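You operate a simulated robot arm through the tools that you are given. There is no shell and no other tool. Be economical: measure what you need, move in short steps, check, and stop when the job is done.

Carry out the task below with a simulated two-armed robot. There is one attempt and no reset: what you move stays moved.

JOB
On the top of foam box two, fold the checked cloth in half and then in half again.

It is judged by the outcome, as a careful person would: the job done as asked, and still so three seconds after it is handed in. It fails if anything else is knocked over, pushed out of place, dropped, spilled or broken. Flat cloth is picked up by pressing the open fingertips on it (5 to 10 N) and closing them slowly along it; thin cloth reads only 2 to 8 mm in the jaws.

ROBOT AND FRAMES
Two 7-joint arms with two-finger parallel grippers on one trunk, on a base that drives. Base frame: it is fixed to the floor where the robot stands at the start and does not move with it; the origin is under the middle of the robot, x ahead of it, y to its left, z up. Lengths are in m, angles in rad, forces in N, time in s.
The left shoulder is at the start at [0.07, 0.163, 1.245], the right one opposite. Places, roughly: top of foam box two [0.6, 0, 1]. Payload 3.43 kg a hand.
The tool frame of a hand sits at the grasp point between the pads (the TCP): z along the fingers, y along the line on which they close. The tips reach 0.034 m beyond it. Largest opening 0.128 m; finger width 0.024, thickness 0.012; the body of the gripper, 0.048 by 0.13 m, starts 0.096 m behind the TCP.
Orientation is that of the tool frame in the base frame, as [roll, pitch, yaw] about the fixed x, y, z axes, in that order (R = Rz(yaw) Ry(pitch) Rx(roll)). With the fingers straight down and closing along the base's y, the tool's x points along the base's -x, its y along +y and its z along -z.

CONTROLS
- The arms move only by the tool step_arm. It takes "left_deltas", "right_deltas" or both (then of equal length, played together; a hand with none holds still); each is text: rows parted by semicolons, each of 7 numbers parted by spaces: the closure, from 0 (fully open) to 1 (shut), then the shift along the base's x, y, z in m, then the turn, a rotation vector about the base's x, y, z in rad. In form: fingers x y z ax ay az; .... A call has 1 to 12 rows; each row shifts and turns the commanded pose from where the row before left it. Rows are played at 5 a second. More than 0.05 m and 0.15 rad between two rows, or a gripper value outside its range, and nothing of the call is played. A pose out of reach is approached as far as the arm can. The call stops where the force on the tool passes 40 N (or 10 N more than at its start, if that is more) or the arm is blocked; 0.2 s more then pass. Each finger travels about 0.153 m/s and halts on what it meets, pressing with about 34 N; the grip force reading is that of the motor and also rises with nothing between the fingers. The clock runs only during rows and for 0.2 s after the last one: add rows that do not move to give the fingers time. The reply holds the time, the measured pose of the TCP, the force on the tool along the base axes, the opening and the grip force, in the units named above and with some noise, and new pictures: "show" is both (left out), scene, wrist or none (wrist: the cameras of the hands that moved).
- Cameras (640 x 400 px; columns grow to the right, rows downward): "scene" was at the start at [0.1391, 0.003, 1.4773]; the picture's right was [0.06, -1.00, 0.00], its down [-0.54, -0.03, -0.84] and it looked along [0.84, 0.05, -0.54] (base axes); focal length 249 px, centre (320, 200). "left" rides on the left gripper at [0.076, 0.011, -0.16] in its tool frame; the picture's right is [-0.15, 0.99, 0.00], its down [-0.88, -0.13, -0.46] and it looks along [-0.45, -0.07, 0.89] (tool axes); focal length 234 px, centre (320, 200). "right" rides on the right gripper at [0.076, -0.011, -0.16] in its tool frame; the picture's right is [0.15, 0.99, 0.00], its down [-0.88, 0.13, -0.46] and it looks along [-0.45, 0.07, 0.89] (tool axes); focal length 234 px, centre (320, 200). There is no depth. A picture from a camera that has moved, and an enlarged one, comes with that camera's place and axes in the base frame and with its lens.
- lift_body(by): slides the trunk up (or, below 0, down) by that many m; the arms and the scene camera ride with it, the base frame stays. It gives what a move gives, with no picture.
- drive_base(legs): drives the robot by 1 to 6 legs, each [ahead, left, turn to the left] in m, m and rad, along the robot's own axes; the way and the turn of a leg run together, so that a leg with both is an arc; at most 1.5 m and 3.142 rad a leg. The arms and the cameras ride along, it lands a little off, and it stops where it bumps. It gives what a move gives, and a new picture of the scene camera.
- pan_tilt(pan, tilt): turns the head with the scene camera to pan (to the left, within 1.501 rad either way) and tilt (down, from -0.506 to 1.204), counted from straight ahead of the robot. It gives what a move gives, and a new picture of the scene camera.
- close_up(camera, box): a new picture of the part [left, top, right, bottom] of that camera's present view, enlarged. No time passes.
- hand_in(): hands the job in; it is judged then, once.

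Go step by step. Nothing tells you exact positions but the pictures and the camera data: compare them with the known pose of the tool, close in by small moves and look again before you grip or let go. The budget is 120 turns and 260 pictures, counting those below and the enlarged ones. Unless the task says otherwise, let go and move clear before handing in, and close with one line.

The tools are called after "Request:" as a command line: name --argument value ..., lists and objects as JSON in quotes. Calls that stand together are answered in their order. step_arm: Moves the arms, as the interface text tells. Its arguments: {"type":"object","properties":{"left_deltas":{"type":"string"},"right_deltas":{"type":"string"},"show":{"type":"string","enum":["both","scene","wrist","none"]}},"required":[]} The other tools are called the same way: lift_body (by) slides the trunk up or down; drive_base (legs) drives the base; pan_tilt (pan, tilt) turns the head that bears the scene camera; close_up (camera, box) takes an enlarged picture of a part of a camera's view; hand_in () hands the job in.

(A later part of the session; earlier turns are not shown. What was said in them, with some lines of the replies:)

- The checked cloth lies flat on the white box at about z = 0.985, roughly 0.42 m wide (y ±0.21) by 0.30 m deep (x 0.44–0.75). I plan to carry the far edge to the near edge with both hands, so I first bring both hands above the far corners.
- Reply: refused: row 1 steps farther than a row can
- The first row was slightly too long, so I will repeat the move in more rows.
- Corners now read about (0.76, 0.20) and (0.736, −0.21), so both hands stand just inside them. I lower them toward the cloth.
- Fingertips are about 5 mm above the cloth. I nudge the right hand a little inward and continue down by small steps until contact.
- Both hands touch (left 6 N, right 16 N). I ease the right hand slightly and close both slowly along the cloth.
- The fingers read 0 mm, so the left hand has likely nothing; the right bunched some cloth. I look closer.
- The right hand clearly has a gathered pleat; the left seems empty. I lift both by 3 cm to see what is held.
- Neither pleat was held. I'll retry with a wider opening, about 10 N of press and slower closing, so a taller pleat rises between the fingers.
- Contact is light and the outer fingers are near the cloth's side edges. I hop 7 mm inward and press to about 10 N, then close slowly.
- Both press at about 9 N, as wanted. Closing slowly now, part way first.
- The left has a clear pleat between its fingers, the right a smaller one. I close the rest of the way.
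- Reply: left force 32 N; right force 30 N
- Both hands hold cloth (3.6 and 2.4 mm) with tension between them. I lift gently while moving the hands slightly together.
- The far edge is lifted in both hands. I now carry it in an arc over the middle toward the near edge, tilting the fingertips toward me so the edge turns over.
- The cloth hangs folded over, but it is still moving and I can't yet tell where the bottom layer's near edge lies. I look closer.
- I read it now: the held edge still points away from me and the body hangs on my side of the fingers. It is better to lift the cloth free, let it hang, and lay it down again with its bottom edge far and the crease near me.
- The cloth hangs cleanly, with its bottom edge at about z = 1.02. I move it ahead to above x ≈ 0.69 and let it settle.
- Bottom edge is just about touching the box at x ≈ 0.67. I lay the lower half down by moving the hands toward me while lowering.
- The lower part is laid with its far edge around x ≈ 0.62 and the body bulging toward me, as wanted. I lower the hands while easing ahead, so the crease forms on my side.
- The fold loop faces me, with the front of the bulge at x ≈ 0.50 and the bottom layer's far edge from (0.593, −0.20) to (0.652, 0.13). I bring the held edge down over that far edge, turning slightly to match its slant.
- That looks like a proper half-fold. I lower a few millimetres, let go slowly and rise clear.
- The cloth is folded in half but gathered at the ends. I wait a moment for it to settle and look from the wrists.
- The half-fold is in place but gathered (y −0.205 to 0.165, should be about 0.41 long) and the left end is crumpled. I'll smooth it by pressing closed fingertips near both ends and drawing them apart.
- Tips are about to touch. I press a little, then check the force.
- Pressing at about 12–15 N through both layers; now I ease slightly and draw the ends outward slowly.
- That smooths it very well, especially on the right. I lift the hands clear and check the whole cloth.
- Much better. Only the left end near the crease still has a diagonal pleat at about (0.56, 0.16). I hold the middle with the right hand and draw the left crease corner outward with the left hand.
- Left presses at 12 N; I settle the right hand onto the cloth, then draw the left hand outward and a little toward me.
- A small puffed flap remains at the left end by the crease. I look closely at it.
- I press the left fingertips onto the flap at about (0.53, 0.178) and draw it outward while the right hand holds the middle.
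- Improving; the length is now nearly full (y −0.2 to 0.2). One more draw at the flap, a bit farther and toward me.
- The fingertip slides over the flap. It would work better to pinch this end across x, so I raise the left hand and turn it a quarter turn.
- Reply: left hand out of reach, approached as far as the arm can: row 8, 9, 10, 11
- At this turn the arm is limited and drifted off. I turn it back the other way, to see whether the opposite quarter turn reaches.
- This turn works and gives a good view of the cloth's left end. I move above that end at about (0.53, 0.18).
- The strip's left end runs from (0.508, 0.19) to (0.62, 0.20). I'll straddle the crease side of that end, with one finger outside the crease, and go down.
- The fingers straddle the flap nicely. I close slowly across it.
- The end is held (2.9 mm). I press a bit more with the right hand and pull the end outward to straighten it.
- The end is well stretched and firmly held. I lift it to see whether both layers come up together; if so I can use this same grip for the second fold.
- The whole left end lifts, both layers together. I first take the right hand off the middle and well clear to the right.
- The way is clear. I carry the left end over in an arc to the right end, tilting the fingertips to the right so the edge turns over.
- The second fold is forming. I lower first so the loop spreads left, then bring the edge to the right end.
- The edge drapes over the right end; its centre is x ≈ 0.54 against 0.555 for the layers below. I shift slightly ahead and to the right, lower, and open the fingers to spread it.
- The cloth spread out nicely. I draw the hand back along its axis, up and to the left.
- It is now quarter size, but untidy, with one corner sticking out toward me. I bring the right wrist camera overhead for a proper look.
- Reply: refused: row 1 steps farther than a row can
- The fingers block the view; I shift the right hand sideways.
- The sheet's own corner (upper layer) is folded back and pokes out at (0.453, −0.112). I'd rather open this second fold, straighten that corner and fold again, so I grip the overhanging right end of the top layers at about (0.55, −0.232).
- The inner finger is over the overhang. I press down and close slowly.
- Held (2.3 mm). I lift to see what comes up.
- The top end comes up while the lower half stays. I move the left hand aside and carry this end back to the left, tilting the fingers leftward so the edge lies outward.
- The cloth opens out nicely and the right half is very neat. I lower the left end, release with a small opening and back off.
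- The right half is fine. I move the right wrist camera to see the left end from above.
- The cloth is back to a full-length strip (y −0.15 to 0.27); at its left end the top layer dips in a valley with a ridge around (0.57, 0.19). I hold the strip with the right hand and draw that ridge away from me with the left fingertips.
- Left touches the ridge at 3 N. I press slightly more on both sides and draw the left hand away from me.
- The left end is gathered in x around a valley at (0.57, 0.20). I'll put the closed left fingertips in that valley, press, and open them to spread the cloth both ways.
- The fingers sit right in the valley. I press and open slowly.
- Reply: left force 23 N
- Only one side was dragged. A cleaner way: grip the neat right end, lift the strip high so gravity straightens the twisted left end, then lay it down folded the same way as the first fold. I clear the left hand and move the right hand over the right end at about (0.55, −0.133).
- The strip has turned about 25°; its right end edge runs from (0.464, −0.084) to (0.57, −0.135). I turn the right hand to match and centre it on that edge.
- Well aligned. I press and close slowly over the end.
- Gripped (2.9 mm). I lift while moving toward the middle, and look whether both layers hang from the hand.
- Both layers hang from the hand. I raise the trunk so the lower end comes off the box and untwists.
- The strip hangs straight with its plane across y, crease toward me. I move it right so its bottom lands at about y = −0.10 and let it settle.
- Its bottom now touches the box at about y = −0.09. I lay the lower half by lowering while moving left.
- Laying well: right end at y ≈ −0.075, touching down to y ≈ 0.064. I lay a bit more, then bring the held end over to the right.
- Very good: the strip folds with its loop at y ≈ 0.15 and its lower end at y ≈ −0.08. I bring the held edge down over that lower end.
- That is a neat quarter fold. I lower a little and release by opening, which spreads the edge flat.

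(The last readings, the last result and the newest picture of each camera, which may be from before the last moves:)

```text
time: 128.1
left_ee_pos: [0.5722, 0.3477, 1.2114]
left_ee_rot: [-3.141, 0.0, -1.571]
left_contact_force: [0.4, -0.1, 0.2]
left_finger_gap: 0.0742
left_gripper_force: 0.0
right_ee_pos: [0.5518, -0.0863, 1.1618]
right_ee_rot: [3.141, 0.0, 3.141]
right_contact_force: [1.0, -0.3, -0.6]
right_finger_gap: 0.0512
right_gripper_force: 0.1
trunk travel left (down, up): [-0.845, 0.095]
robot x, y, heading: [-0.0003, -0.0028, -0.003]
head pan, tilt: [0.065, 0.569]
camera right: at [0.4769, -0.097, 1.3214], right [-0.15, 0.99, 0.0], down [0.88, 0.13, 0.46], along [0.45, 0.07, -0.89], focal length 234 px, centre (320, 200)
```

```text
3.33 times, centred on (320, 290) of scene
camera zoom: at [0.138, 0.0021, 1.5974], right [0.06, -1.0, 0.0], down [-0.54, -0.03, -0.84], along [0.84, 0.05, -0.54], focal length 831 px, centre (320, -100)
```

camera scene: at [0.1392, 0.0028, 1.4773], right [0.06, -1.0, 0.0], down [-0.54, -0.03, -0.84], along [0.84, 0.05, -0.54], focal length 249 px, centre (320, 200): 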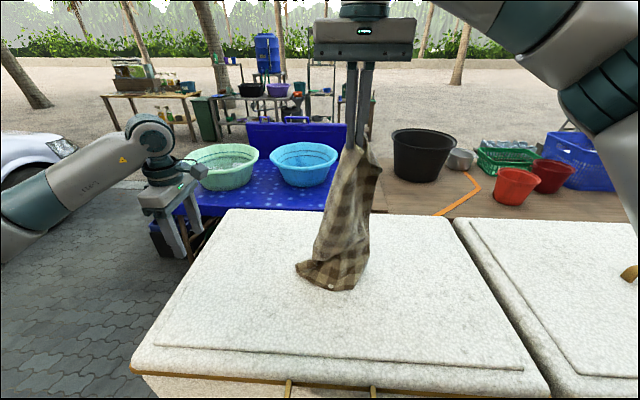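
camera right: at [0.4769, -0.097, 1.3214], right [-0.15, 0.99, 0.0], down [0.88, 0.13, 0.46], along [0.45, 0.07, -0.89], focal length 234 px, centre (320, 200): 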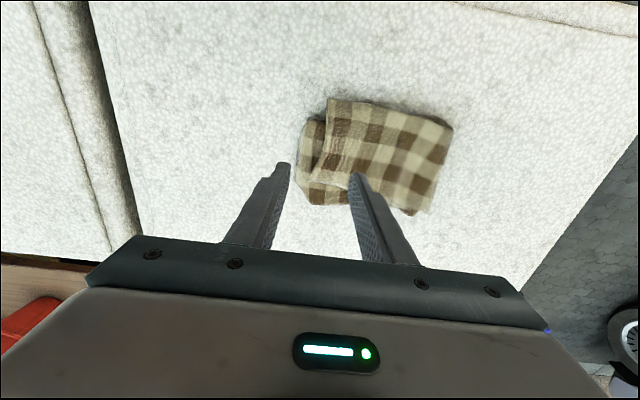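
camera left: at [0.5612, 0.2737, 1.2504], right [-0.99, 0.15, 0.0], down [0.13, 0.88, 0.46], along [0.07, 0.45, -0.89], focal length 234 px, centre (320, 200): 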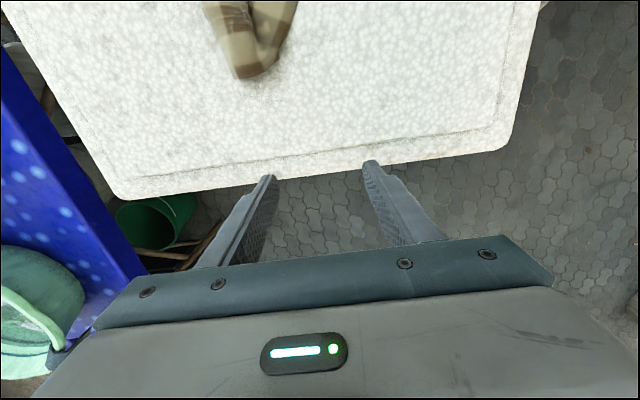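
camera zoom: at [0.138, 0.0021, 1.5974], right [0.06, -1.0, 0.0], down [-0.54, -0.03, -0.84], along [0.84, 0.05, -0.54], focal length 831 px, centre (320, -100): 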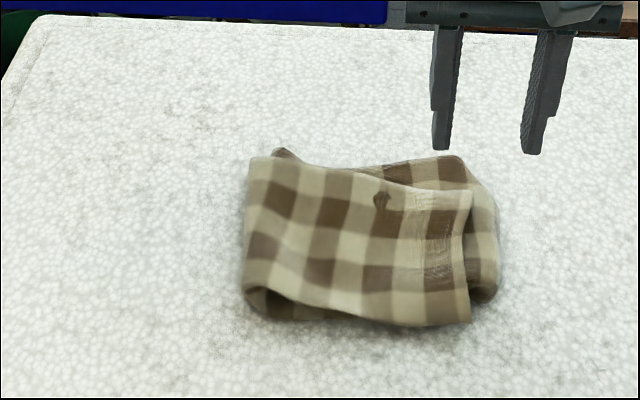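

The cloth now lies as a neat quarter-size rectangle. I move the right hand well clear, wait a moment and check that it stays so.

Request:
step_arm --right_deltas "0.6 0 -0.045 0.02 0 0 0;0.6 0 -0.045 0.02 0 0 0;0.6 0 -0.045 0 0 0 0;0.6 0 -0.045 0 0 0 0;0.6 0 -0.04 0 0 0 0;0.6 0 0 0 0 0 0;0.6 0 0 0 0 0 0;0.6 0 0 0 0 0 0;0.6 0 0 0 0 0 0;0.6 0 0 0 0 0 0" --show "scene"

Request:
close_up --camera "scene" --box '[240, 230, 400, 350]'

```text
time: 130.3
left_ee_pos: [0.5727, 0.3487, 1.2115]
left_ee_rot: [-3.14, 0.001, -1.569]
left_contact_force: [0.0, -0.7, 0.2]
left_finger_gap: 0.0741
left_gripper_force: 0.1
right_ee_pos: [0.5567, -0.3049, 1.2039]
right_ee_rot: [-3.141, 0.0, -3.141]
right_contact_force: [0.7, 0.0, 0.6]
right_finger_gap: 0.051
right_gripper_force: 0.0
trunk travel left (down, up): [-0.845, 0.095]
robot x, y, heading: [0.0025, -0.0016, -0.002]
head pan, tilt: [0.065, 0.569]
camera scene: at [0.1391, 0.003, 1.5973], right [0.06, -1.0, 0.0], down [-0.54, -0.03, -0.84], along [0.84, 0.05, -0.54], focal length 249 px, centre (320, 200)
```

scene: 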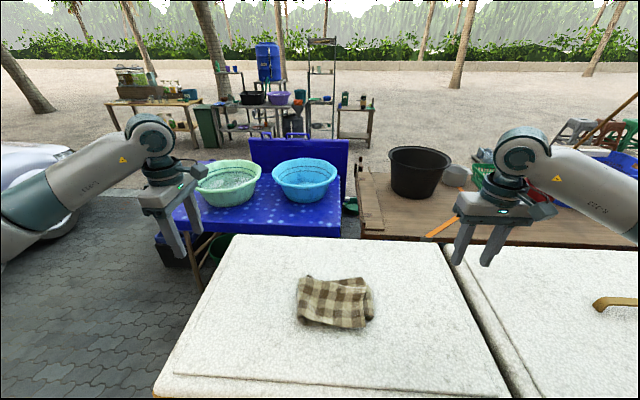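

```text
3.33 times, centred on (320, 290) of scene
camera zoom: at [0.1391, 0.003, 1.5973], right [0.06, -1.0, 0.0], down [-0.54, -0.03, -0.84], along [0.84, 0.05, -0.54], focal length 831 px, centre (320, -100)
```

zoom: 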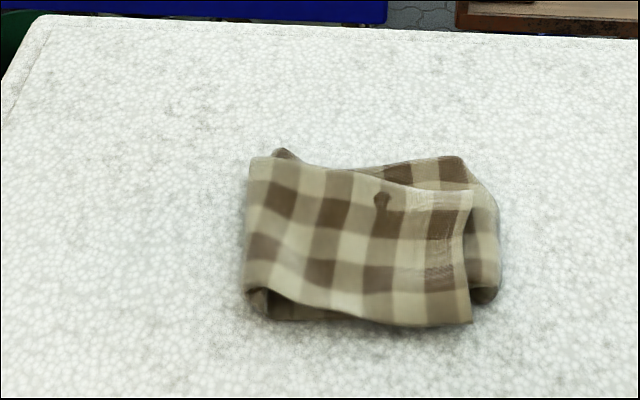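

The cloth stays folded in half twice on the box, both hands are clear, and nothing else has moved; I hand it in.

Request:
hand_in

```text
The job is handed in.
```

The checked cloth is folded in half and then in half again, and lies as a quarter-size rectangle on top of foam box two. The top layer ends about 2 cm short of the layers under it on the right side, and one corner inside the fold may still be turned back.
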